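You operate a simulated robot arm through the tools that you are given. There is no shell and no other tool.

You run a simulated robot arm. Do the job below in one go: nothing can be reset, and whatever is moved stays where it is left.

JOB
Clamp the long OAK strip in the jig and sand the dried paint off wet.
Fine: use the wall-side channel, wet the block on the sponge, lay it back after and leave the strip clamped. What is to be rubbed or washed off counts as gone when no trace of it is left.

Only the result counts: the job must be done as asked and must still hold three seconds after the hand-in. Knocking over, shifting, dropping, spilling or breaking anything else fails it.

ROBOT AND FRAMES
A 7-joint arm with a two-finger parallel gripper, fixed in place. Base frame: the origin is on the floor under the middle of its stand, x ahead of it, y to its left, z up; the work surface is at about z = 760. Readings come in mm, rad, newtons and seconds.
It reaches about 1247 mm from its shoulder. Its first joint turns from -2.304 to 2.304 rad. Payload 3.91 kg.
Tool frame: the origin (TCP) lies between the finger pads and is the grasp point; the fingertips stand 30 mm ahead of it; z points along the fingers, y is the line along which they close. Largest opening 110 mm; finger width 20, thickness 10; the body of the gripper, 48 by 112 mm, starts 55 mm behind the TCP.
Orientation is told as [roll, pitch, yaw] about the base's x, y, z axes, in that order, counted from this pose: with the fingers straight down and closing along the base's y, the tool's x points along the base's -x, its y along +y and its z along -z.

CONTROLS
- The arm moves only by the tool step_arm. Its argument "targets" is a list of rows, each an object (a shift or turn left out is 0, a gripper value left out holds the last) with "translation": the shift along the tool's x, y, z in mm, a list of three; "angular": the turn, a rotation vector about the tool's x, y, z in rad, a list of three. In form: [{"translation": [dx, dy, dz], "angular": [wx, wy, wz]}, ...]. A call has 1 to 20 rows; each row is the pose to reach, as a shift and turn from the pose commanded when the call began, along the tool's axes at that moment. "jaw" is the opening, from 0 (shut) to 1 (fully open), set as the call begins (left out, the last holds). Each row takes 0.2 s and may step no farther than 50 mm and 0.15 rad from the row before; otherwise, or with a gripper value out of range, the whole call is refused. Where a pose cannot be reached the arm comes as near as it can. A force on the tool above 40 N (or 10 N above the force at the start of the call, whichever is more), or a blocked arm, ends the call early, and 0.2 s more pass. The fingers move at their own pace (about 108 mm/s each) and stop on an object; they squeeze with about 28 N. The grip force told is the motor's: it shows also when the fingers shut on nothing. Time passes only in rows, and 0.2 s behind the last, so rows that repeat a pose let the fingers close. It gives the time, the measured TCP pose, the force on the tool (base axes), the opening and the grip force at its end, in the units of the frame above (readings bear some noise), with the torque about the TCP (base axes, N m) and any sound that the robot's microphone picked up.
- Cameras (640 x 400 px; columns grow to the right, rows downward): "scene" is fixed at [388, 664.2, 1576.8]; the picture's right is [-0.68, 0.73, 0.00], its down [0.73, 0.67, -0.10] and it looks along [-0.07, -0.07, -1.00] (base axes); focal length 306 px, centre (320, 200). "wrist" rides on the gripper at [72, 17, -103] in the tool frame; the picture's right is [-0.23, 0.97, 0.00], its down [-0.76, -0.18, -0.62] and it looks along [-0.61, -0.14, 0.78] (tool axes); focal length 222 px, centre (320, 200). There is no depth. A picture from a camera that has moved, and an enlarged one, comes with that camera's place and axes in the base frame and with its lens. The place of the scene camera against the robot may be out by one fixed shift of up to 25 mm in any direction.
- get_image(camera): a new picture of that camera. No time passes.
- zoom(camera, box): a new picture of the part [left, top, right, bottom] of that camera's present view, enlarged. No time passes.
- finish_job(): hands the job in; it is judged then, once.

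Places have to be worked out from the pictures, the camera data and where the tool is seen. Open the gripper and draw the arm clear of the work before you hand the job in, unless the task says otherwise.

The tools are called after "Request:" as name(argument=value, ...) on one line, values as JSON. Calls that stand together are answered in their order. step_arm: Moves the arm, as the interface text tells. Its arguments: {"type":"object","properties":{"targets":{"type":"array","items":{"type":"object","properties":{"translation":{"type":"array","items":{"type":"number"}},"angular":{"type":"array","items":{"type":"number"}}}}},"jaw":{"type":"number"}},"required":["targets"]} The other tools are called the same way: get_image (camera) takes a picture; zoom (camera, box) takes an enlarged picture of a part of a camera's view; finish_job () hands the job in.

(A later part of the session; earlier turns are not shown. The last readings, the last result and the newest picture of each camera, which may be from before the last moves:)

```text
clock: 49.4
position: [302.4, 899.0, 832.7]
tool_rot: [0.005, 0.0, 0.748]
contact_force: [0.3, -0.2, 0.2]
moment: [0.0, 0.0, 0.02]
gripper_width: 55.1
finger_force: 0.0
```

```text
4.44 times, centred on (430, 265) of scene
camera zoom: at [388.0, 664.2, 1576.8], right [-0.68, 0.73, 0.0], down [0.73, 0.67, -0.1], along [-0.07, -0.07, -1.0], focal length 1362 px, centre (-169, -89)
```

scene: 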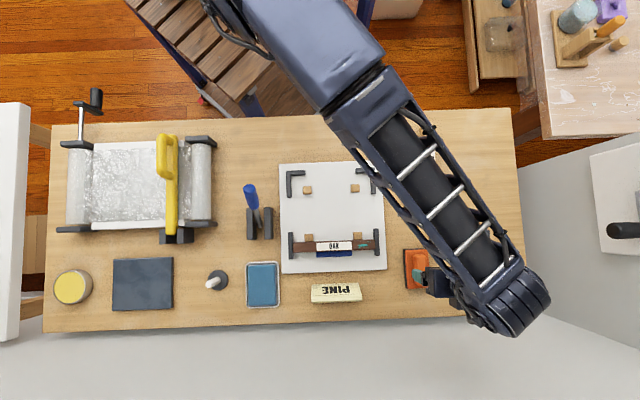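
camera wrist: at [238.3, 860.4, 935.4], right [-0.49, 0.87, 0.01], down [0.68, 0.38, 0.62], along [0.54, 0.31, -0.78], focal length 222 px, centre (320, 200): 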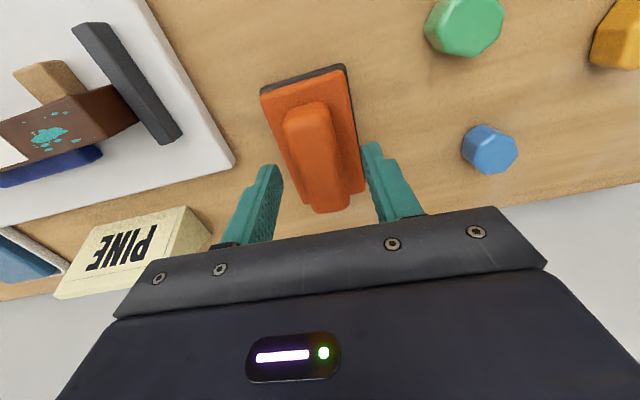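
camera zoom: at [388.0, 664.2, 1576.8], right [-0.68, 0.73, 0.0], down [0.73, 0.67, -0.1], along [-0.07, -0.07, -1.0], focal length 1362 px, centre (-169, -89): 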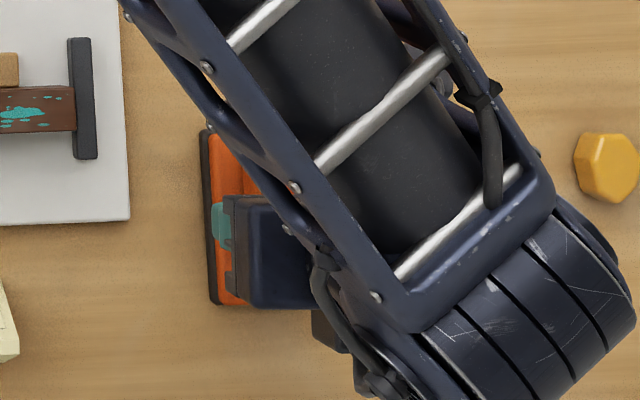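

The handle is centred within a millimetre in tool y. I'll narrow the jaws to 44 mm and descend slowly until the fingertips are just above the orange body, watching for contact.

Request:
step_arm(targets=[{"translation": [-1, 0, 4], "angular": [0, 0, -0.015]}, {"translation": [-1, 0, 8], "angular": [0, 0, -0.02]}, {"translation": [-1, 0, 11], "angular": [0, 0, -0.02]}, {"translation": [-1, 0, 13], "angular": [0, 0, -0.02]}], jaw=0.4)

Request:
zoom(camera="wrist", box=[230, 80, 410, 230])

```text
clock: 50.4
position: [303.0, 898.1, 819.1]
tool_rot: [0.005, 0.001, 0.767]
contact_force: [0.2, -0.2, 0.1]
moment: [0.01, -0.01, 0.03]
gripper_width: 44.1
finger_force: 0.2
```

```text
2.67 times, centred on (320, 155) of wrist
camera zoom: at [239.3, 859.8, 921.4], right [-0.51, 0.86, 0.01], down [0.67, 0.4, 0.62], along [0.53, 0.32, -0.78], focal length 592 px, centre (320, 320)
```

zoom: 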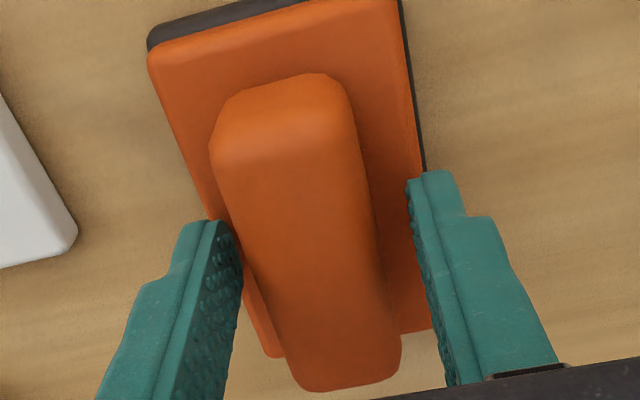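

The handle is centred between the fingers. I'll lower in 1 mm steps until the fingertips just touch the orange body.

Request:
step_arm(targets=[{"translation": [0, -0.5, 1]}, {"translation": [0, -0.8, 2]}, {"translation": [0, -0.8, 3]}])

Request:
step_arm(targets=[{"translation": [0, 0, 1]}, {"translation": [0, 0, 2]}])

```text
clock: 51.2
position: [304.2, 898.3, 816.8]
tool_rot: [0.004, -0.001, 0.767]
contact_force: [-0.5, 0.0, 0.7]
moment: [0.01, 0.02, 0.0]
gripper_width: 44.3
finger_force: 0.2
```

```text
clock: 51.8
position: [303.4, 898.0, 815.2]
tool_rot: [0.004, 0.001, 0.766]
contact_force: [0.3, -1.5, 0.7]
moment: [0.01, -0.01, -0.04]
gripper_width: 43.8
finger_force: 0.1
```

No clear contact yet at about z 785 for the fingertips. I'll continue down 1 mm at a time.

Request:
step_arm(targets=[{"translation": [0, 0, 1]}, {"translation": [0, 0, 2]}])

Request:
step_arm(targets=[{"translation": [0, 0, 1]}, {"translation": [0, 0, 2]}])

Request:
zoom(camera="wrist", box=[230, 80, 410, 230])

```text
clock: 52.4
position: [302.9, 898.4, 813.6]
tool_rot: [0.008, 0.001, 0.766]
contact_force: [0.4, -0.7, 11.9]
moment: [-0.22, -0.26, -0.01]
gripper_width: 44.4
finger_force: 0.1
```

```text
clock: 53.0
position: [303.1, 897.8, 814.2]
tool_rot: [0.007, -0.002, 0.765]
contact_force: [0.1, -4.5, 34.7]
moment: [-0.64, -0.41, 0.0]
gripper_width: 44.4
finger_force: 0.3
```

```text
2.67 times, centred on (320, 155) of wrist
camera zoom: at [239.2, 859.1, 915.8], right [-0.51, 0.86, 0.01], down [0.67, 0.4, 0.62], along [0.53, 0.32, -0.78], focal length 592 px, centre (320, 320)
```

zoom: 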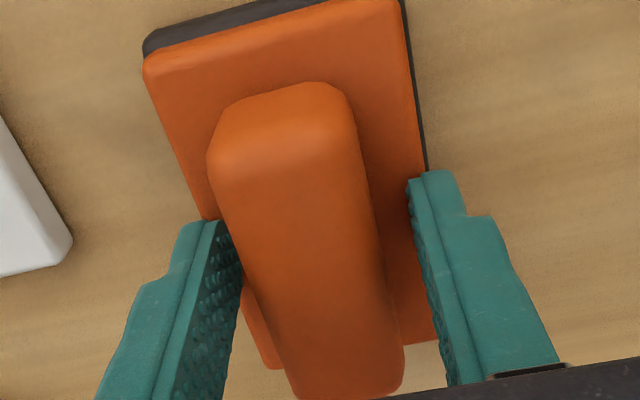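

Contact at fingertip height about 784, which is the top of the orange body. I'll ease up 2.5 mm and close on the handle.

Request:
step_arm(targets=[{"translation": [0, 0, -2.5]}, {"translation": [0, 0, -2.5]}])

Request:
step_arm(targets=[{"translation": [0, 0, 0]}, {"translation": [0, 0, 0]}, {"translation": [0, 0, 0]}], jaw=0)

Request:
zoom(camera="wrist", box=[230, 80, 410, 230])

```text
clock: 53.6
position: [303.5, 898.2, 813.6]
tool_rot: [0.006, -0.001, 0.766]
contact_force: [-1.9, 7.5, 33.2]
moment: [-0.18, -0.29, 0.0]
gripper_width: 44.5
finger_force: 0.4
```

```text
clock: 54.0
position: [305.9, 897.0, 814.4]
tool_rot: [0.004, 0.001, 0.766]
contact_force: [0.0, -1.7, 9.8]
moment: [-0.5, -0.1, 0.13]
gripper_width: 29.3
finger_force: 28.1
stopped in row 2: the force on the tool passed its limit at 49 N (the readings are from after the stop); the commanded pose is now the measured one
```

```text
2.67 times, centred on (320, 155) of wrist
camera zoom: at [241.5, 858.8, 916.3], right [-0.51, 0.86, 0.0], down [0.67, 0.4, 0.62], along [0.53, 0.32, -0.78], focal length 592 px, centre (320, 320)
```

zoom: 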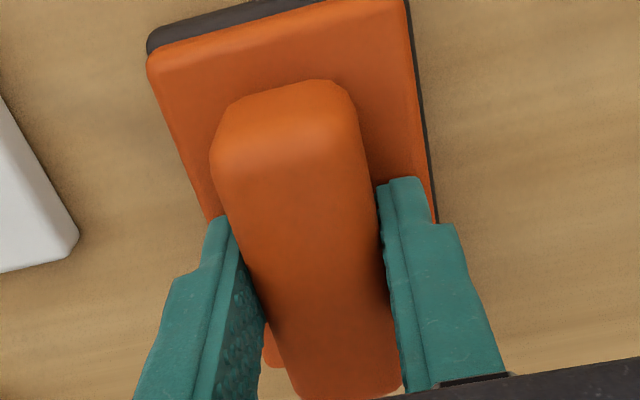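

The handle is gripped at 29.3 mm. I'll lift very slowly first and check that the block comes up with the gripper.

Request:
step_arm(targets=[{"translation": [0, 0, -1]}, {"translation": [0, 0, -2]}, {"translation": [0, 0, -4]}, {"translation": [0, 0, -6]}, {"translation": [0, 0, -9]}, {"translation": [0, 0, -12]}])

Request:
zoom(camera="wrist", box=[230, 80, 410, 230])

Request:
zoom(camera="scene", box=[380, 220, 480, 310])

```text
clock: 55.4
position: [305.0, 896.8, 825.0]
tool_rot: [0.004, 0.001, 0.764]
contact_force: [0.0, 0.1, -0.7]
moment: [0.03, -0.05, 0.01]
gripper_width: 29.6
finger_force: 28.1
```

```text
2.67 times, centred on (320, 155) of wrist
camera zoom: at [241.3, 859.1, 927.0], right [-0.51, 0.86, 0.0], down [0.67, 0.4, 0.62], along [0.53, 0.32, -0.78], focal length 592 px, centre (320, 320)
```

zoom: 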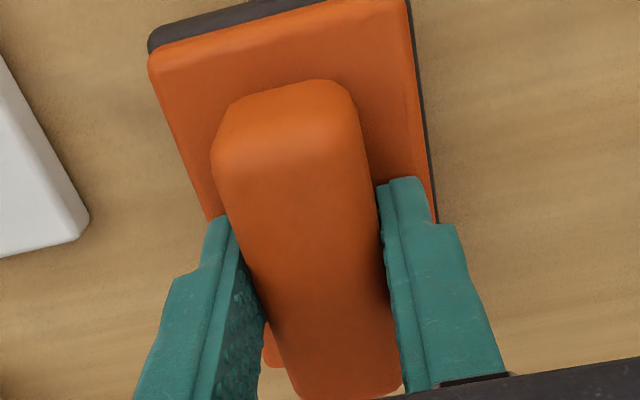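

```text
4.44 times, centred on (430, 265) of scene
camera zoom: at [388.0, 664.2, 1576.8], right [-0.68, 0.73, 0.0], down [0.73, 0.67, -0.1], along [-0.07, -0.07, -1.0], focal length 1362 px, centre (-169, -89)
```

zoom: 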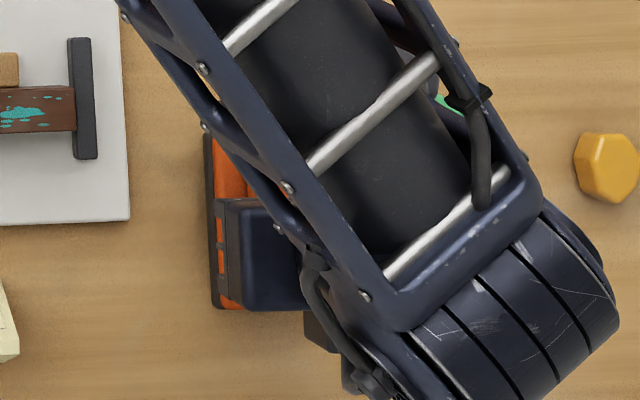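

The block moves with the fingers. I'll keep lifting smoothly to about z 905.

Request:
step_arm(targets=[{"translation": [0, 0, -2]}, {"translation": [0, 0, -6]}, {"translation": [0, 0, -12]}, {"translation": [0, 0, -20]}, {"translation": [0, 0, -29]}, {"translation": [0, 0, -39]}, {"translation": [0, 0, -49]}, {"translation": [0, 0, -58]}, {"translation": [0, 0, -66]}, {"translation": [0, 0, -73]}, {"translation": [0, 0, -78]}, {"translation": [0, 0, -80]}])

Request:
zoom(camera="wrist", box=[230, 80, 410, 230])

Request:
get_image(camera="scene")

```text
clock: 58.0
position: [306.0, 897.0, 905.4]
tool_rot: [0.004, 0.001, 0.765]
contact_force: [0.6, -0.4, -0.9]
moment: [0.01, 0.01, 0.0]
gripper_width: 29.4
finger_force: 27.6
```

```text
2.67 times, centred on (320, 155) of wrist
camera zoom: at [241.9, 858.9, 1006.6], right [-0.51, 0.86, 0.0], down [0.67, 0.4, 0.62], along [0.53, 0.32, -0.78], focal length 592 px, centre (320, 320)
```

zoom: 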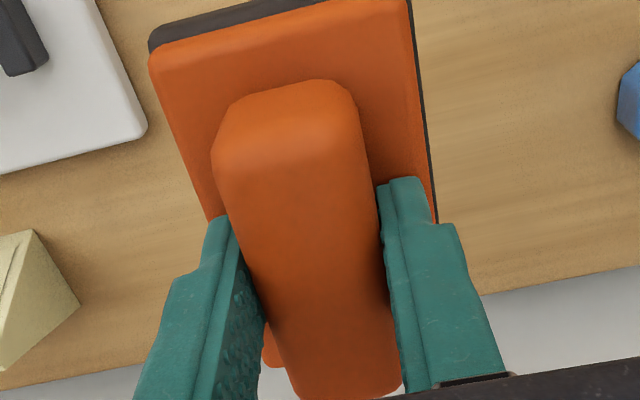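

```text
taken
```

scene: 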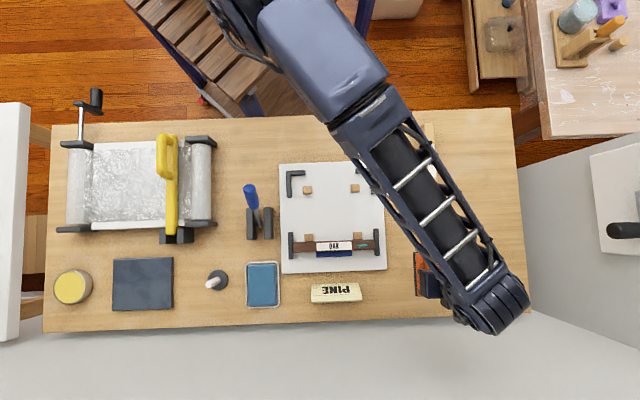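

The block is held steady. I'll carry it over to the sponge, near (599, 636), with a smooth profile at this height.

Request:
step_arm(targets=[{"translation": [-0.2, -2.8, 0]}, {"translation": [-0.9, -11, 0]}, {"translation": [-1.9, -23.8, 0]}, {"translation": [-3.2, -40.7, 0]}, {"translation": [-4.8, -61.2, 0]}, {"translation": [-6.7, -84.6, 0], "angular": [0, 0, -0.003]}, {"translation": [-8.7, -110.3, 0], "angular": [0, 0, -0.004]}, {"translation": [-10.9, -137.8, 0], "angular": [0, 0, -0.005]}, {"translation": [-13.2, -166.5, 0], "angular": [0, 0, -0.006]}, {"translation": [-15.5, -195.8, 0], "angular": [0, 0, -0.007]}, {"translation": [-17.8, -225, 0], "angular": [0, 0, -0.008]}, {"translation": [-20.1, -253.7, 0], "angular": [0, 0, -0.009]}, {"translation": [-22.3, -281.2, 0], "angular": [0, 0, -0.01]}, {"translation": [-24.3, -306.9, 0], "angular": [0, 0, -0.011]}, {"translation": [-26.2, -330.3, 0], "angular": [0, 0, -0.012]}, {"translation": [-27.8, -350.8, 0], "angular": [0, 0, -0.012]}, {"translation": [-29.1, -367.7, 0], "angular": [0, 0, -0.012]}, {"translation": [-30.1, -380.5, 0], "angular": [0, 0, -0.012]}, {"translation": [-30.8, -388.7, 0], "angular": [0, 0, -0.012]}, {"translation": [-31, -391.5, 0], "angular": [0, 0, -0.012]}])

Request:
get_image(camera="wrist")

Request:
get_image(camera="scene")

Request:
zoom(camera="scene", box=[210, 240, 310, 320])

```text
clock: 62.2
position: [600.2, 634.6, 903.5]
tool_rot: [0.003, 0.001, 0.778]
contact_force: [-0.4, 0.2, -1.5]
moment: [-0.01, -0.02, -0.01]
gripper_width: 29.7
finger_force: 28.6
```

```text
taken
camera wrist: at [536.6, 596.6, 1006.3], right [-0.52, 0.85, 0.0], down [0.67, 0.41, 0.62], along [0.53, 0.33, -0.78], focal length 222 px, centre (320, 200)
```

wrist: 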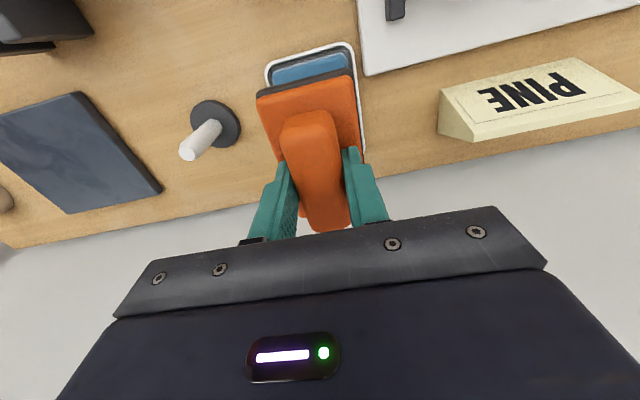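

```text
taken
```

scene: 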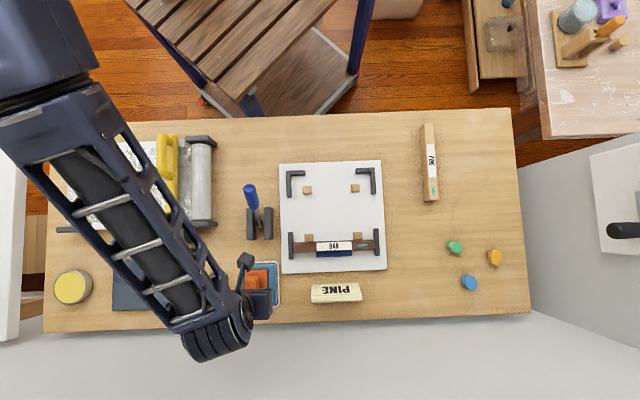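

```text
5.00 times, centred on (260, 280) of scene
camera zoom: at [388.0, 664.2, 1576.8], right [-0.68, 0.73, 0.0], down [0.73, 0.67, -0.1], along [-0.07, -0.07, -1.0], focal length 1532 px, centre (620, -200)
```

zoom: 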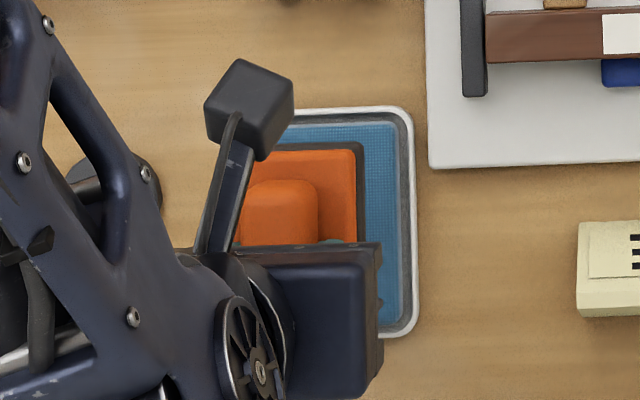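

The block hovers over the sponge tray. I'll zoom in to check how the block lines up with the sponge before pressing down.

Request:
zoom(camera="wrist", box=[240, 20, 400, 150])

```text
3.08 times, centred on (320, 85) of wrist
camera zoom: at [536.6, 596.6, 1006.3], right [-0.52, 0.85, 0.0], down [0.67, 0.41, 0.62], along [0.53, 0.33, -0.78], focal length 684 px, centre (320, 554)
```

zoom: 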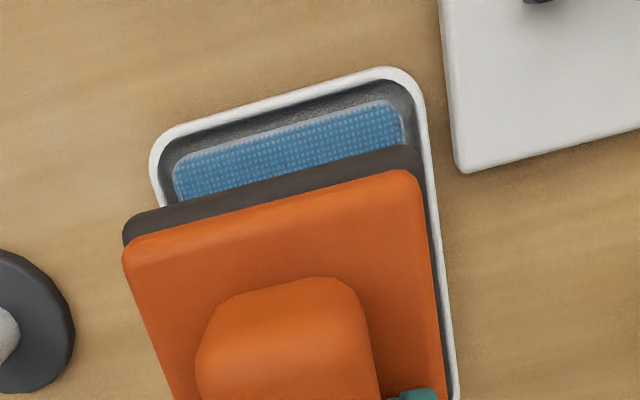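

The sponge centre is about 2.4 mm farther toward the wall than the block centre. I'll correct that and lower gently to just above the sponge.

Request:
step_arm(targets=[{"translation": [-1, -0.5, 3]}, {"translation": [-2, -1, 9]}, {"translation": [-2.4, -1, 17]}, {"translation": [-2.4, -1, 26]}, {"translation": [-2.4, -1, 35]}, {"translation": [-2.4, -1, 43]}, {"translation": [-2.4, -1, 50]}, {"translation": [-2.4, -1, 55]}, {"translation": [-2.4, -1, 58]}])

Request:
get_image(camera="wrist")

Request:
zoom(camera="wrist", box=[240, 20, 400, 150])

Request:
zoom(camera="scene", box=[210, 240, 310, 320])

```text
clock: 64.2
position: [601.1, 637.2, 845.7]
tool_rot: [0.002, 0.002, 0.775]
contact_force: [-0.3, -0.2, -0.9]
moment: [0.02, 0.03, 0.01]
gripper_width: 29.5
finger_force: 27.2
```

```text
taken
camera wrist: at [537.1, 597.9, 948.0], right [-0.52, 0.85, 0.0], down [0.67, 0.41, 0.62], along [0.53, 0.33, -0.78], focal length 222 px, centre (320, 200)
```

wrist: 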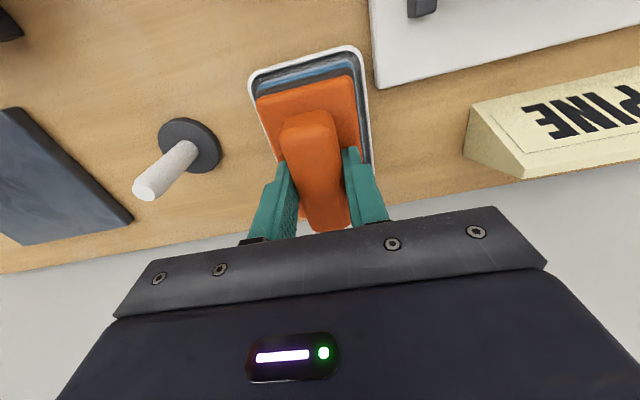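

```text
3.08 times, centred on (320, 85) of wrist
camera zoom: at [537.1, 597.9, 948.0], right [-0.52, 0.85, 0.0], down [0.67, 0.41, 0.62], along [0.53, 0.33, -0.78], focal length 684 px, centre (320, 554)
```

zoom: 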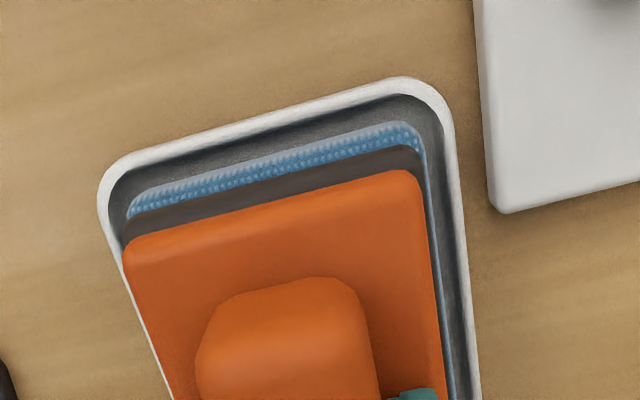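

```text
5.00 times, centred on (260, 280) of scene
camera zoom: at [388.0, 664.2, 1576.8], right [-0.68, 0.73, 0.0], down [0.73, 0.67, -0.1], along [-0.07, -0.07, -1.0], focal length 1532 px, centre (620, -200)
```

zoom: 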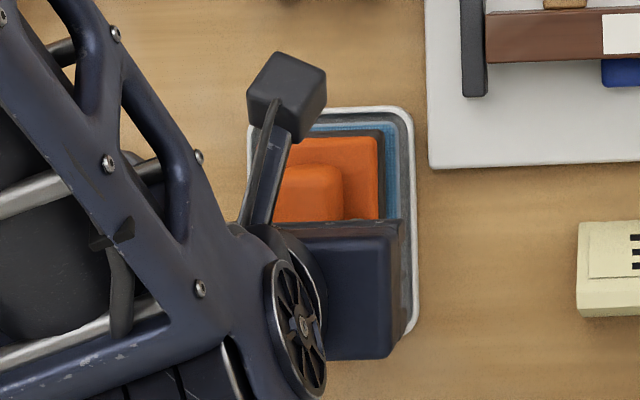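

The block lines up over the sponge, which stands inside the rim. I'll lower in 2 mm steps until I feel a gentle press.

Request:
step_arm(targets=[{"translation": [0, 0, 2]}, {"translation": [0, 0, 4]}, {"translation": [0, 0, 6]}, {"translation": [0, 0, 8]}])

Request:
step_arm(targets=[{"translation": [0, 0, 1.5]}, {"translation": [0, 0, 3]}, {"translation": [0, 0, 4]}])

```text
clock: 65.2
position: [600.3, 635.5, 837.9]
tool_rot: [0.003, 0.003, 0.776]
contact_force: [0.1, -0.2, -1.0]
moment: [-0.02, 0.0, -0.02]
gripper_width: 29.4
finger_force: 27.6
```

```text
clock: 66.0
position: [601.3, 637.5, 835.8]
tool_rot: [0.002, -0.002, 0.779]
contact_force: [-11.3, -7.2, 28.4]
moment: [-0.77, 0.45, -0.06]
gripper_width: 29.6
finger_force: 28.1
```

The block is pressed on the sponge with about 28 N. I'll hold it there with a tiny rubbing motion so the whole pad gets wet.

Request:
step_arm(targets=[{"translation": [0, 0, 0]}, {"translation": [0, 2, 0]}, {"translation": [0, 0, 0]}, {"translation": [0, -2, 0]}, {"translation": [0, 0, 0]}, {"translation": [0, 0, 0]}])

Request:
get_image(camera="wrist")

Request:
zoom(camera="wrist", box=[240, 20, 400, 150])

```text
clock: 66.6
position: [601.8, 636.9, 834.9]
tool_rot: [0.005, -0.002, 0.777]
contact_force: [-5.0, -5.9, 12.7]
moment: [-0.25, -0.07, -0.13]
gripper_width: 29.5
finger_force: 28.1
stopped in row 2: the force on the tool passed its limit at 44 N (the readings are from after the stop); the commanded pose is now the measured one
```

```text
taken
camera wrist: at [537.8, 599.0, 938.0], right [-0.52, 0.85, 0.0], down [0.67, 0.41, 0.62], along [0.53, 0.33, -0.78], focal length 222 px, centre (320, 200)
```

wrist: 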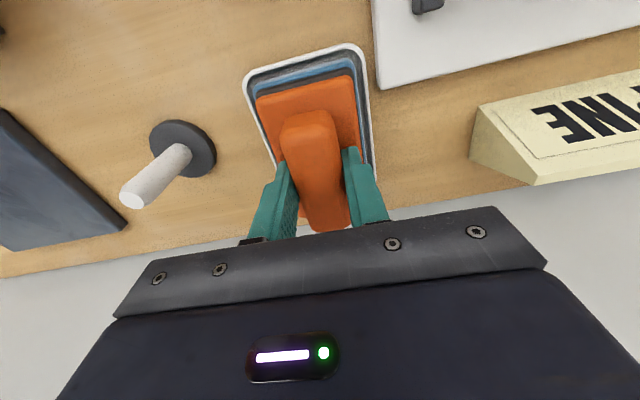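

```text
3.08 times, centred on (320, 85) of wrist
camera zoom: at [537.8, 599.0, 938.0], right [-0.52, 0.85, 0.0], down [0.67, 0.41, 0.62], along [0.53, 0.33, -0.78], focal length 684 px, centre (320, 554)
```

zoom: 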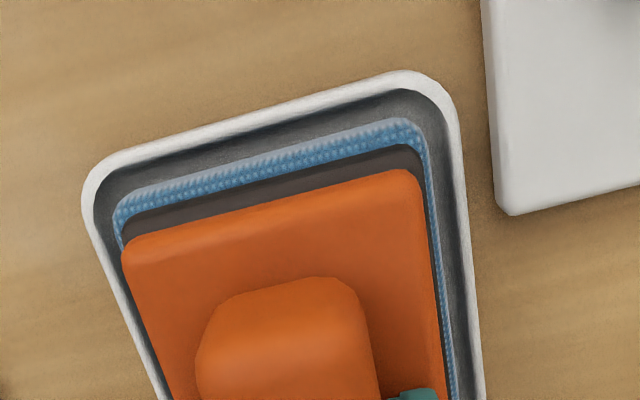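

The rub hit the force limit, but the block is still pressed on the sponge at about 13 N. I'll hold still for a second instead of rubbing.

Request:
step_arm(targets=[{"translation": [0, 0, 0]}, {"translation": [0, 0, 0]}, {"translation": [0, 0, 0]}, {"translation": [0, 0, 0]}, {"translation": [0, 0, 0]}])

Request:
zoom(camera="scene", box=[210, 240, 310, 320])

```text
clock: 67.8
position: [601.4, 637.6, 835.2]
tool_rot: [0.004, -0.005, 0.776]
contact_force: [-2.3, -1.2, 22.3]
moment: [-0.23, -0.03, -0.01]
gripper_width: 29.8
finger_force: 28.4
```

```text
5.00 times, centred on (260, 280) of scene
camera zoom: at [388.0, 664.2, 1576.8], right [-0.68, 0.73, 0.0], down [0.73, 0.67, -0.1], along [-0.07, -0.07, -1.0], focal length 1532 px, centre (620, -200)
```

zoom: 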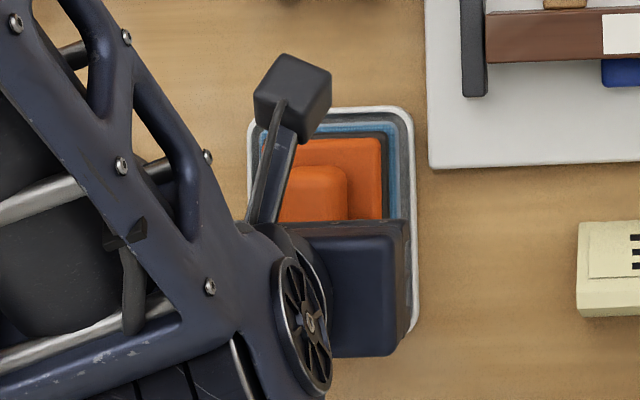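

The block has been on the sponge for nearly two seconds with a firm press, so it should be wet. I'll lift it off slowly and rise to travel height.

Request:
step_arm(targets=[{"translation": [0, 0, -1.5]}, {"translation": [0, 0, -3]}, {"translation": [0, 0, -5]}, {"translation": [0, 0, -8]}, {"translation": [0, 0, -12]}, {"translation": [0, 0, -17]}, {"translation": [0, 0, -24]}, {"translation": [0, 0, -32]}, {"translation": [0, 0, -41]}, {"translation": [0, 0, -50]}, {"translation": [0, 0, -58]}, {"translation": [0, 0, -65]}, {"translation": [0, 0, -70]}, {"translation": [0, 0, -72]}])

Request:
get_image(camera="wrist")

Request:
zoom(camera="wrist", box=[230, 20, 410, 240])

Request:
get_image(camera="scene")

```text
clock: 70.8
position: [603.5, 639.0, 907.9]
tool_rot: [0.003, 0.001, 0.776]
contact_force: [-0.2, -0.3, -1.0]
moment: [-0.01, 0.0, -0.01]
gripper_width: 29.3
finger_force: 28.0
```

```text
taken
camera wrist: at [539.2, 600.1, 1008.9], right [-0.52, 0.85, 0.0], down [0.67, 0.41, 0.62], along [0.53, 0.33, -0.78], focal length 222 px, centre (320, 200)
```

wrist: 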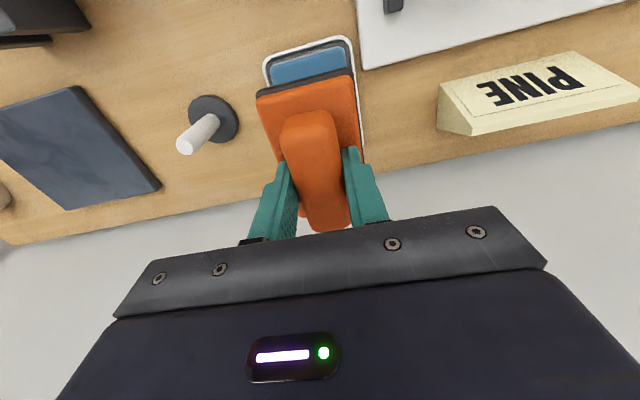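

```text
1.82 times, centred on (320, 130) of wrist
camera zoom: at [539.2, 600.1, 1008.9], right [-0.52, 0.85, 0.0], down [0.67, 0.41, 0.62], along [0.53, 0.33, -0.78], focal length 404 px, centre (320, 327)
```

zoom: 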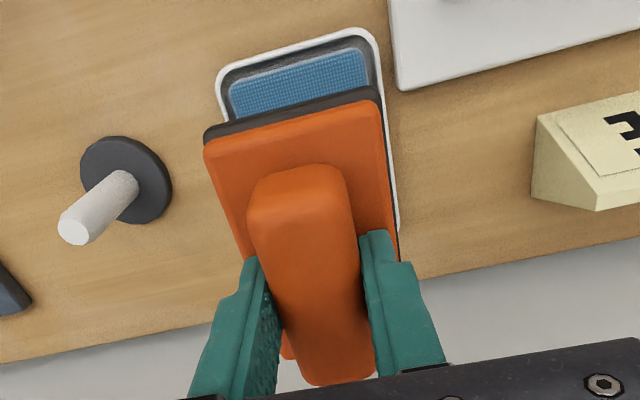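

```text
taken
```

scene: 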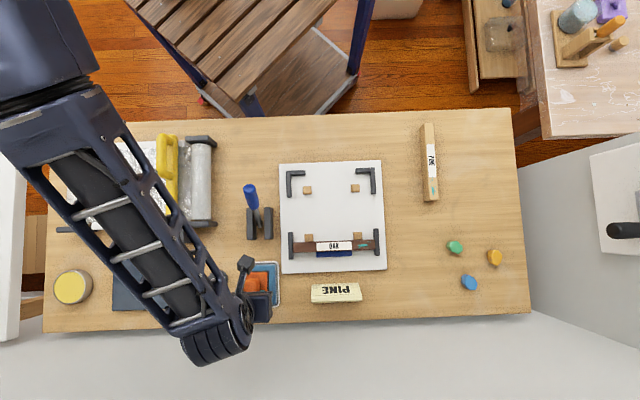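

The tray stayed in place. I'll carry the wet block over the painted right end of the strip, near (355, 754).

Request:
step_arm(targets=[{"translation": [1.4, 3.7, 0]}, {"translation": [5.3, 14.2, 0]}, {"translation": [11.3, 30.2, 0]}, {"translation": [19, 50.7, 0]}, {"translation": [27.9, 74.5, 0]}, {"translation": [37.7, 100.6, 0]}, {"translation": [47.9, 127.8, 0]}, {"translation": [58.1, 155, 0]}, {"translation": [67.9, 181.1, 0]}, {"translation": [76.8, 204.9, 0]}, {"translation": [84.5, 225.4, 0]}, {"translation": [90.5, 241.4, 0]}, {"translation": [94.4, 251.9, 0]}, {"translation": [95.8, 255.6, 0]}])

Request:
get_image(camera="wrist")

Request:
zoom(camera="wrist", box=[180, 0, 420, 200])

Request:
get_image(camera="scene")

```text
clock: 73.8
position: [353.8, 753.2, 907.0]
tool_rot: [0.005, 0.001, 0.775]
contact_force: [-0.5, 0.0, -0.7]
moment: [0.0, 0.02, 0.02]
gripper_width: 29.8
finger_force: 28.0
```

```text
taken
camera wrist: at [291.0, 713.8, 1008.6], right [-0.52, 0.85, 0.0], down [0.67, 0.41, 0.62], along [0.53, 0.33, -0.78], focal length 222 px, centre (320, 200)
```

wrist: 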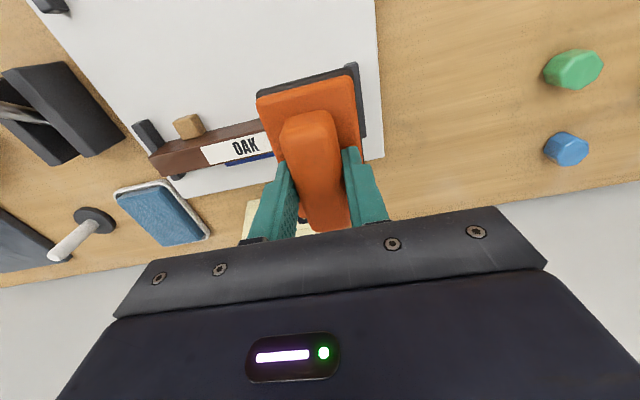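

```text
2.00 times, centred on (300, 100) of wrist
camera zoom: at [291.0, 713.8, 1008.6], right [-0.52, 0.85, 0.0], down [0.67, 0.41, 0.62], along [0.53, 0.33, -0.78], focal length 444 px, centre (360, 400)
```

zoom: 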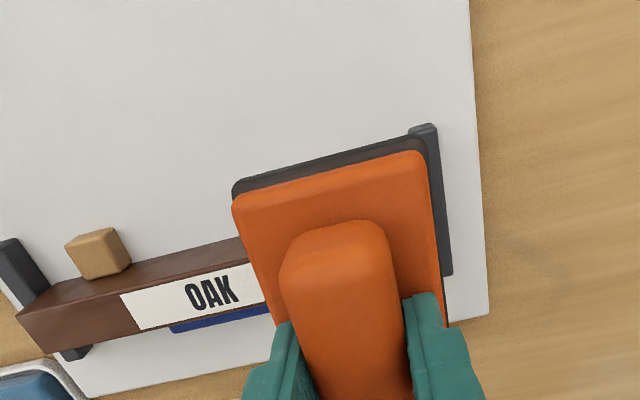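

```text
taken
```

scene: 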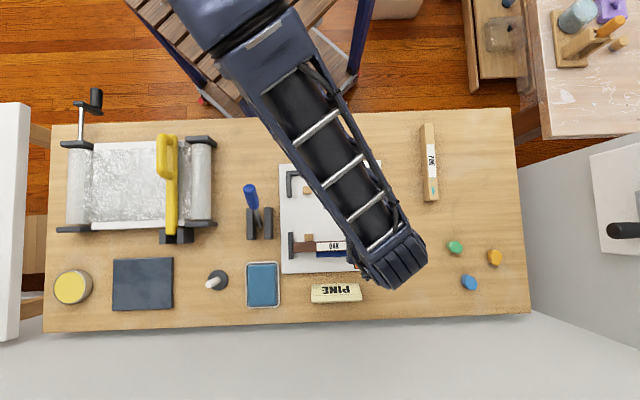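

The block sits over the painted end, centred at about u +74 and within 2 mm across the strip. I'll lower to just above the strip's top.

Request:
step_arm(targets=[{"translation": [-0.5, 0, 2]}, {"translation": [-1, -0.5, 6]}, {"translation": [-1.4, -1, 12]}, {"translation": [-1.4, -2, 19]}, {"translation": [-1.4, -2, 26]}, {"translation": [-1.4, -2, 31]}, {"translation": [-1.4, -2, 34]}])

Request:
step_arm(targets=[{"translation": [0, 0, 1]}, {"translation": [0, 0, 2]}, {"translation": [0, 0, 3]}, {"translation": [0, 0, 4]}])

Request:
get_image(camera="wrist")

```text
clock: 75.4
position: [356.2, 752.3, 873.2]
tool_rot: [0.005, -0.003, 0.776]
contact_force: [0.1, -0.3, -2.0]
moment: [-0.04, -0.03, 0.02]
gripper_width: 29.3
finger_force: 28.0
```

```text
clock: 76.4
position: [356.1, 752.7, 868.7]
tool_rot: [0.004, 0.0, 0.777]
contact_force: [0.5, -0.5, -1.0]
moment: [0.01, -0.01, 0.01]
gripper_width: 29.4
finger_force: 28.1
```

```text
taken
camera wrist: at [293.3, 714.2, 971.2], right [-0.52, 0.85, 0.0], down [0.67, 0.41, 0.62], along [0.53, 0.33, -0.78], focal length 222 px, centre (320, 200)
```

wrist: 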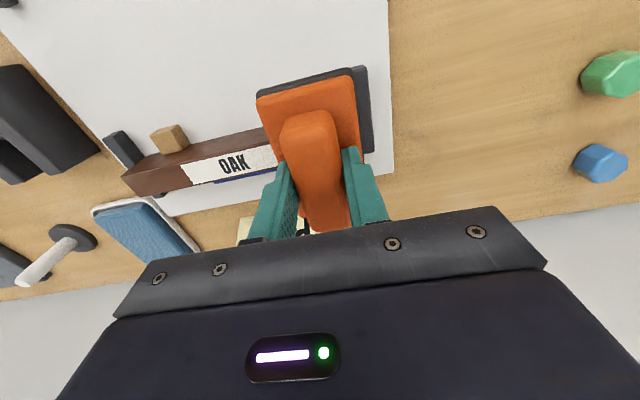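

No contact yet at z 869. I'll continue down in 1 mm steps.

Request:
step_arm(targets=[{"translation": [0, 0, 1]}, {"translation": [0, 0, 2]}])

Request:
step_arm(targets=[{"translation": [0, 0, 1]}, {"translation": [0, 0, 2]}])

```text
clock: 77.0
position: [357.7, 753.2, 868.2]
tool_rot: [0.003, -0.003, 0.777]
contact_force: [1.8, -2.0, 4.4]
moment: [-0.2, -0.23, -0.01]
gripper_width: 29.6
finger_force: 27.8
```

```text
clock: 77.6
position: [356.2, 754.8, 867.8]
tool_rot: [0.004, -0.002, 0.775]
contact_force: [6.1, 2.4, 20.5]
moment: [-0.19, -0.48, 0.01]
gripper_width: 29.4
finger_force: 28.0
```

Contact at about z 868, now pressing with about 20 N. I'll ease off slightly and rub back and forth along the strip over the painted end.

Request:
step_arm(targets=[{"translation": [0, 0, -0.8]}, {"translation": [0, 4, -0.8]}, {"translation": [0, 8, -0.8]}, {"translation": [0, 12, -0.8]}, {"translation": [0, 14, -0.8]}, {"translation": [0, 10, -0.8]}, {"translation": [0, 6, -0.8]}, {"translation": [0, 2, -0.8]}, {"translation": [0, -2, -0.8]}, {"translation": [0, -6, -0.8]}, {"translation": [0, -10, -0.8]}, {"translation": [0, -14, -0.8]}, {"translation": [0, -10, -0.8]}, {"translation": [0, -6, -0.8]}, {"translation": [0, -2, -0.8]}, {"translation": [0, 2, -0.8]}, {"translation": [0, 6, -0.8]}, {"translation": [0, 10, -0.8]}, {"translation": [0, 6, -0.8]}, {"translation": [0, 0, -0.8]}])

Request:
get_image(camera="wrist")

Request:
zoom(camera="scene", box=[270, 210, 400, 290])

```text
clock: 79.9
position: [361.5, 747.7, 869.1]
tool_rot: [0.007, -0.003, 0.777]
contact_force: [-2.8, -2.8, 6.9]
moment: [-0.35, 0.0, -0.1]
gripper_width: 29.6
finger_force: 28.5
stopped in row 11: the force on the tool passed its limit at 41 N (the readings are from after the stop); the commanded pose is now the measured one
```

```text
taken
camera wrist: at [296.9, 709.3, 970.0], right [-0.52, 0.85, 0.01], down [0.67, 0.4, 0.62], along [0.53, 0.33, -0.78], focal length 222 px, centre (320, 200)
```

wrist: 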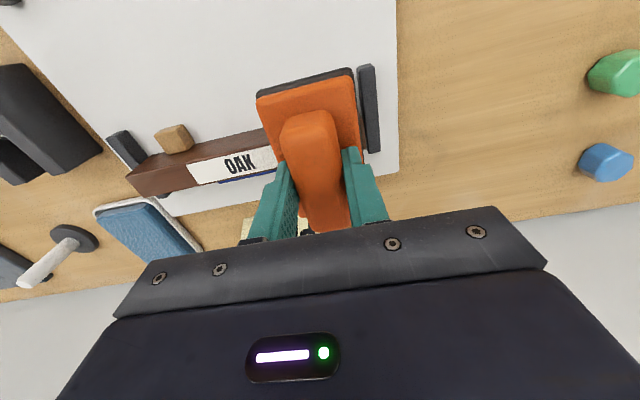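

```text
4.92 times, centred on (335, 250) of scene
camera zoom: at [388.0, 664.2, 1576.8], right [-0.68, 0.73, 0.0], down [0.73, 0.67, -0.1], along [-0.07, -0.07, -1.0], focal length 1509 px, centre (246, -46)
```

zoom: 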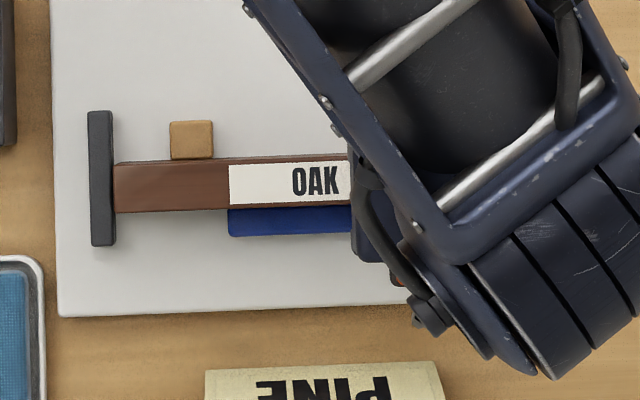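

The stop was a friction peak of 41 N with the strip unmoved, now resting at 7 N. I'll keep rubbing with lighter pressure and smaller steps.

Request:
step_arm(targets=[{"translation": [0, 2, 0.2]}, {"translation": [0, 5, 0.2]}, {"translation": [0, 8, 0.2]}, {"translation": [0, 11, 0.2]}, {"translation": [0, 14, 0.2]}, {"translation": [0, 17, 0.2]}, {"translation": [0, 20, 0.2]}, {"translation": [0, 17, 0.2]}, {"translation": [0, 14, 0.2]}, {"translation": [0, 11, 0.2]}, {"translation": [0, 8, 0.2]}, {"translation": [0, 5, 0.2]}, {"translation": [0, 2, 0.2]}, {"translation": [0, 0, 0.2]}])

Request:
step_arm(targets=[{"translation": [0, 3, 0]}, {"translation": [0, 6, 0]}, {"translation": [0, 9, 0]}, {"translation": [0, 12, 0]}, {"translation": [0, 15, 0]}, {"translation": [0, 18, 0]}, {"translation": [0, 15, 0]}, {"translation": [0, 12, 0]}, {"translation": [0, 9, 0]}, {"translation": [0, 6, 0]}, {"translation": [0, 3, 0]}, {"translation": [0, 0, 0]}])

```text
clock: 82.9
position: [360.5, 748.1, 868.1]
tool_rot: [0.007, -0.004, 0.778]
contact_force: [-6.7, 12.5, 20.3]
moment: [0.21, 0.04, 0.06]
gripper_width: 29.3
finger_force: 28.2
```

```text
clock: 83.5
position: [360.5, 750.1, 868.6]
tool_rot: [0.001, -0.002, 0.774]
contact_force: [0.1, -1.4, 9.1]
moment: [-0.13, 0.05, -0.05]
gripper_width: 29.2
finger_force: 28.1
stopped in row 2: the force on the tool passed its limit at 44 N (the readings are from after the stop); the commanded pose is now the measured one
```

One full stroke ran and the second stopped on a friction spike. I'll lift off slowly and shift right to see how much paint is left.

Request:
step_arm(targets=[{"translation": [0, 0, -1]}, {"translation": [0, 0, -3]}, {"translation": [0, 0, -6]}, {"translation": [0, 0, -11]}, {"translation": [0, 0, -18]}, {"translation": [0, 3, -26]}, {"translation": [0, 10, -34]}, {"translation": [0, 20, -40]}, {"translation": [0, 32, -44]}, {"translation": [0, 46, -46]}, {"translation": [0, 60, -46]}, {"translation": [0, 74, -46]}, {"translation": [0, 86, -46]}, {"translation": [0, 94, -46]}, {"translation": [0, 98, -46]}])

Request:
get_image(camera="wrist")

Request:
zoom(camera="wrist", box=[160, 60, 280, 160])

Request:
zoom(camera="scene", box=[320, 220, 400, 280])

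```text
clock: 86.7
position: [291.1, 819.6, 911.9]
tool_rot: [0.002, -0.001, 0.773]
contact_force: [0.5, -0.6, -1.3]
moment: [0.01, 0.03, 0.04]
gripper_width: 29.5
finger_force: 27.5
```

```text
taken
camera wrist: at [227.4, 781.3, 1014.3], right [-0.52, 0.85, 0.0], down [0.67, 0.41, 0.62], along [0.53, 0.33, -0.78], focal length 222 px, centre (320, 200)
```

wrist: 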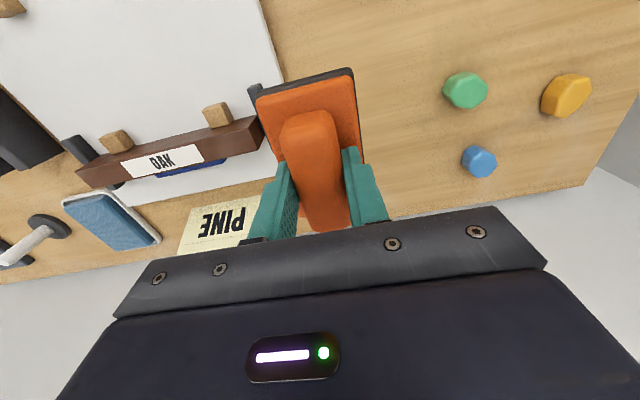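

```text
4.00 times, centred on (220, 110) of wrist
camera zoom: at [227.4, 781.3, 1014.3], right [-0.52, 0.85, 0.0], down [0.67, 0.41, 0.62], along [0.53, 0.33, -0.78], focal length 888 px, centre (720, 560)
```

zoom: 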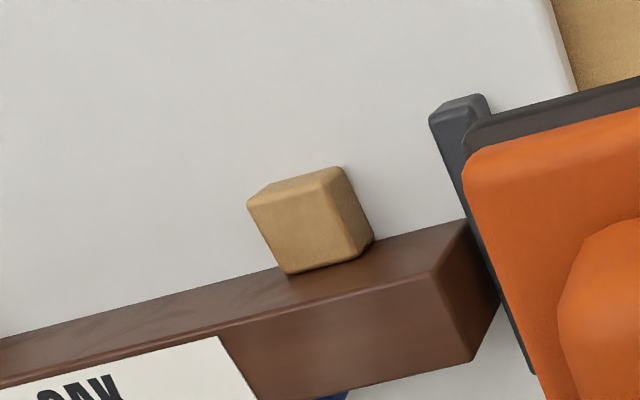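

```text
6.67 times, centred on (360, 250) of scene
camera zoom: at [388.0, 664.2, 1576.8], right [-0.68, 0.73, 0.0], down [0.73, 0.67, -0.1], along [-0.07, -0.07, -1.0], focal length 2043 px, centre (53, -133)
```

zoom: 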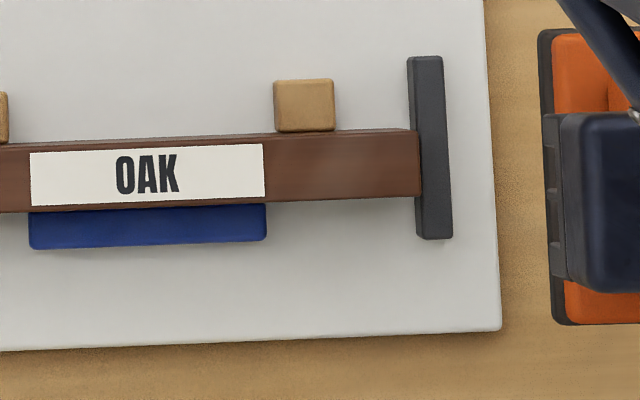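

No paint is visible any more. I'll zoom in as far as possible from both cameras to look for any trace.

Request:
zoom(camera="scene", box=[348, 230, 378, 255])

Request:
zoom(camera="wrist", box=[210, 105, 270, 165])

```text
16.00 times, centred on (363, 242) of scene
camera zoom: at [388.0, 664.2, 1576.8], right [-0.68, 0.73, 0.0], down [0.73, 0.67, -0.1], along [-0.07, -0.07, -1.0], focal length 4904 px, centre (-368, -480)
```

zoom: 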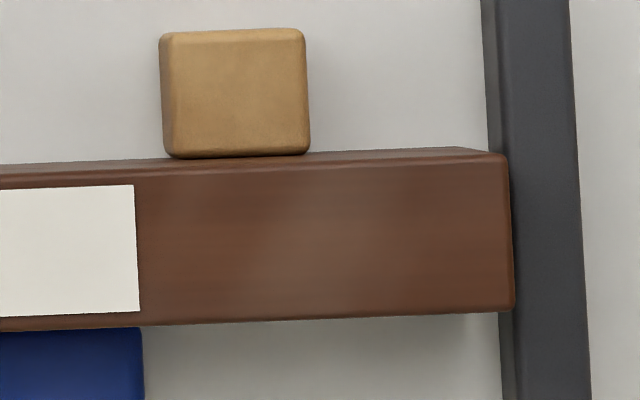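

```text
6.67 times, centred on (240, 135) of wrist
camera zoom: at [227.4, 781.3, 1014.3], right [-0.52, 0.85, 0.0], down [0.67, 0.41, 0.62], along [0.53, 0.33, -0.78], focal length 1481 px, centre (853, 633)
```

zoom: 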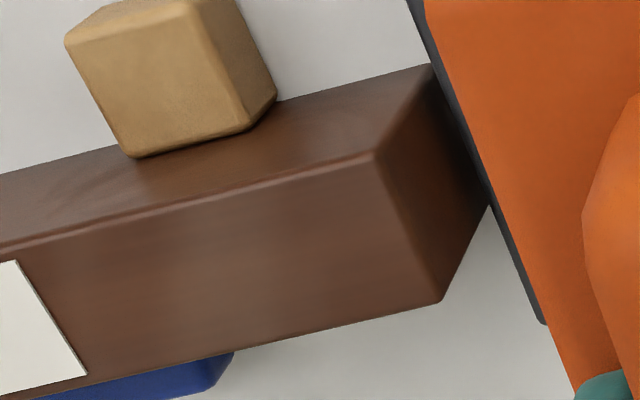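

The paint looks gone, with only a faint lighter sheen in the middle. I'll compare it with bare wood at the other end to be sure it isn't a residue.

Request:
zoom(camera="scene", box=[288, 232, 318, 257])

Request:
zoom(camera="scene", box=[355, 236, 373, 252])

Request:
zoom(camera="wrist", box=[75, 150, 135, 195])

```text
16.00 times, centred on (303, 244) of scene
camera zoom: at [388.0, 664.2, 1576.8], right [-0.68, 0.73, 0.0], down [0.73, 0.67, -0.1], along [-0.07, -0.07, -1.0], focal length 4904 px, centre (592, -512)
```

zoom: 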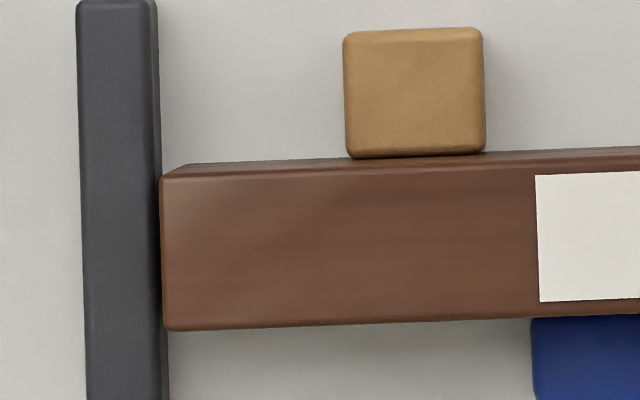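

```text
16.00 times, centred on (364, 244) of scene
camera zoom: at [388.0, 664.2, 1576.8], right [-0.68, 0.73, 0.0], down [0.73, 0.67, -0.1], along [-0.07, -0.07, -1.0], focal length 4904 px, centre (-384, -504)
```

zoom: 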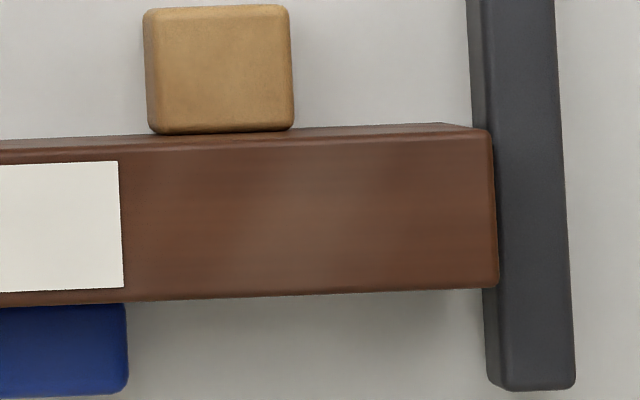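

```text
8.89 times, centred on (105, 172) of wrist
camera zoom: at [227.4, 781.3, 1014.3], right [-0.52, 0.85, 0.0], down [0.67, 0.41, 0.62], along [0.53, 0.33, -0.78], focal length 1974 px, centre (2231, 444)
```

zoom: 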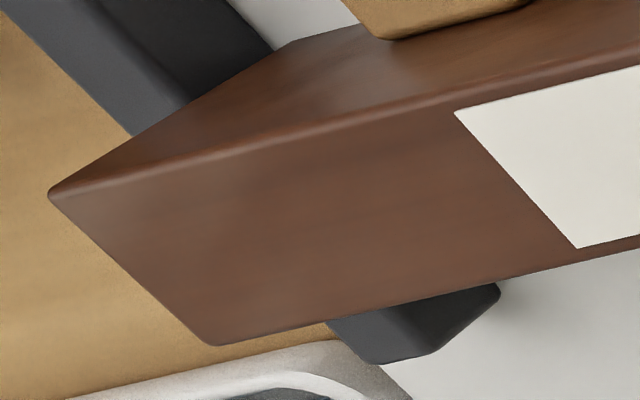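

Both ends show the same plain sheen and no teal is left, so the sanding is done. I'll carry the block back to its original spot (TCP about (305, 896), yaw 0.766).

Request:
step_arm(targets=[{"translation": [-2.8, 1.9, 0], "angular": [0, 0, 0.001]}, {"translation": [-10, 7, 0], "angular": [0, 0, 0.002]}, {"translation": [-20.3, 14.2, 0], "angular": [0, 0, 0.003]}, {"translation": [-32, 22.5, 0], "angular": [0, 0, 0.004]}, {"translation": [-43.8, 30.8, 0], "angular": [0, 0, 0.005]}, {"translation": [-54, 38, 0], "angular": [0, 0, 0.006]}, {"translation": [-61.4, 43.1, 0], "angular": [0, 0, 0.0075]}, {"translation": [-64.1, 45, 0], "angular": [0, 0, 0.0075]}, {"translation": [-64.1, 45, 3], "angular": [0, 0, 0.0075]}, {"translation": [-64.1, 45, 9], "angular": [0, 0, 0.0075]}, {"translation": [-64.1, 45, 18], "angular": [0, 0, 0.0075]}, {"translation": [-64.1, 45, 29], "angular": [0, 0, 0.0075]}, {"translation": [-64.1, 45, 41], "angular": [0, 0, 0.0075]}, {"translation": [-64.1, 45, 53], "angular": [0, 0, 0.0075]}, {"translation": [-64.1, 45, 64], "angular": [0, 0, 0.0075]}, {"translation": [-64.1, 45, 74], "angular": [0, 0, 0.0075]}, {"translation": [-64.1, 45, 82], "angular": [0, 0, 0.0075]}, {"translation": [-64.1, 45, 88], "angular": [0, 0, 0.0075]}, {"translation": [-64.1, 45, 91], "angular": [0, 0, 0.0075]}])

Request:
get_image(camera="wrist")

Request:
zoom(camera="scene", box=[380, 220, 480, 310])

```text
clock: 90.7
position: [305.8, 898.0, 821.6]
tool_rot: [0.0, -0.001, 0.77]
contact_force: [0.6, -0.5, -1.0]
moment: [-0.03, 0.03, -0.02]
gripper_width: 29.4
finger_force: 27.7
```

```text
taken
camera wrist: at [242.3, 860.3, 923.3], right [-0.51, 0.86, 0.0], down [0.67, 0.4, 0.62], along [0.54, 0.32, -0.78], focal length 222 px, centre (320, 200)
```

wrist: 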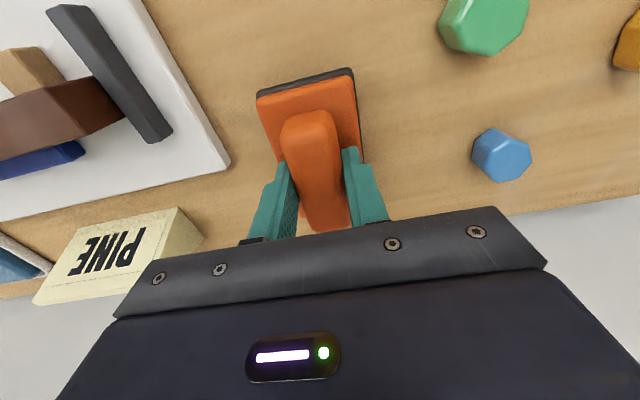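

```text
4.44 times, centred on (430, 265) of scene
camera zoom: at [388.0, 664.2, 1576.8], right [-0.68, 0.73, 0.0], down [0.73, 0.67, -0.1], along [-0.07, -0.07, -1.0], focal length 1362 px, centre (-169, -89)
```

zoom: 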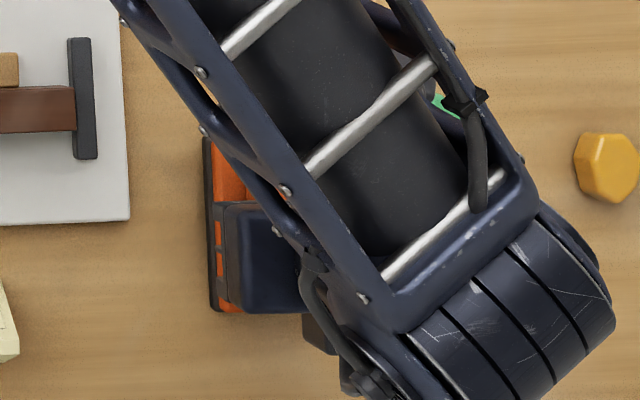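

The block is about 7 mm above the bench over its original spot. I'll lower it in small steps until it touches.

Request:
step_arm(targets=[{"translation": [0, 0, 1.5]}, {"translation": [0, 0, 3]}, {"translation": [0, 0, 4.5]}, {"translation": [0, 0, 5.5]}])

Request:
step_arm(targets=[{"translation": [0, 0, 0.8]}, {"translation": [0, 0, 1.6]}])

```text
clock: 91.7
position: [307.7, 896.9, 816.3]
tool_rot: [0.001, -0.002, 0.767]
contact_force: [0.3, -0.4, -2.1]
moment: [0.01, 0.01, 0.0]
gripper_width: 29.7
finger_force: 28.1
```

```text
clock: 92.3
position: [306.1, 897.2, 814.8]
tool_rot: [0.001, -0.001, 0.767]
contact_force: [-0.5, -0.7, -0.3]
moment: [-0.02, -0.03, 0.01]
gripper_width: 29.1
finger_force: 27.6
```

Almost touching: the tool still reads about the block's own weight. I'll go down another millimetre or two.

Request:
step_arm(targets=[{"translation": [0, 0, 0.7]}, {"translation": [0, 0, 1.4]}])

```text
clock: 92.9
position: [306.4, 897.6, 814.2]
tool_rot: [0.002, -0.003, 0.769]
contact_force: [-0.9, -12.0, 14.3]
moment: [-0.58, 0.0, 0.0]
gripper_width: 29.4
finger_force: 28.2
```

The block is on the bench with a light press. I'll ease up a millimetre, open the jaws to 44 mm and rise straight up.

Request:
step_arm(targets=[{"translation": [0, 0, -1]}, {"translation": [0, 0, -1.2]}])

Request:
step_arm(targets=[{"translation": [0, 0, 0]}, {"translation": [0, 0, -1]}, {"translation": [0, 0, -2]}], jaw=0.4)

Request:
zoom(camera="wrist", box=[230, 80, 410, 230])

```text
clock: 93.5
position: [306.9, 897.9, 813.9]
tool_rot: [0.001, -0.001, 0.77]
contact_force: [3.0, 2.7, 4.3]
moment: [0.15, -0.12, 0.0]
gripper_width: 29.6
finger_force: 28.1
```

```text
clock: 94.3
position: [306.5, 897.4, 815.5]
tool_rot: [-0.001, -0.003, 0.768]
contact_force: [0.2, -0.1, 0.3]
moment: [-0.01, -0.04, 0.0]
gripper_width: 44.0
finger_force: 0.0
```

```text
2.67 times, centred on (320, 155) of wrist
camera zoom: at [241.7, 859.1, 918.2], right [-0.51, 0.86, 0.0], down [0.67, 0.4, 0.62], along [0.54, 0.32, -0.78], focal length 592 px, centre (320, 320)
```

zoom: 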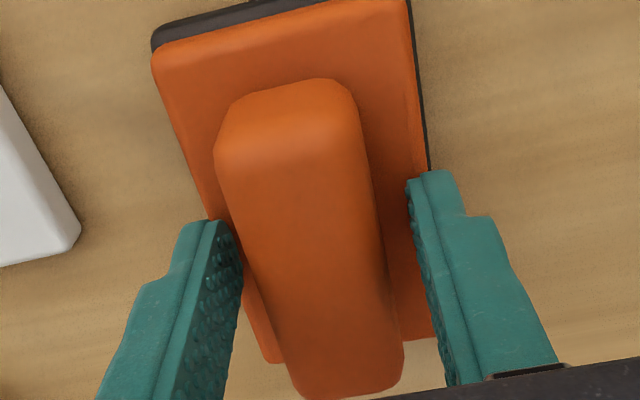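

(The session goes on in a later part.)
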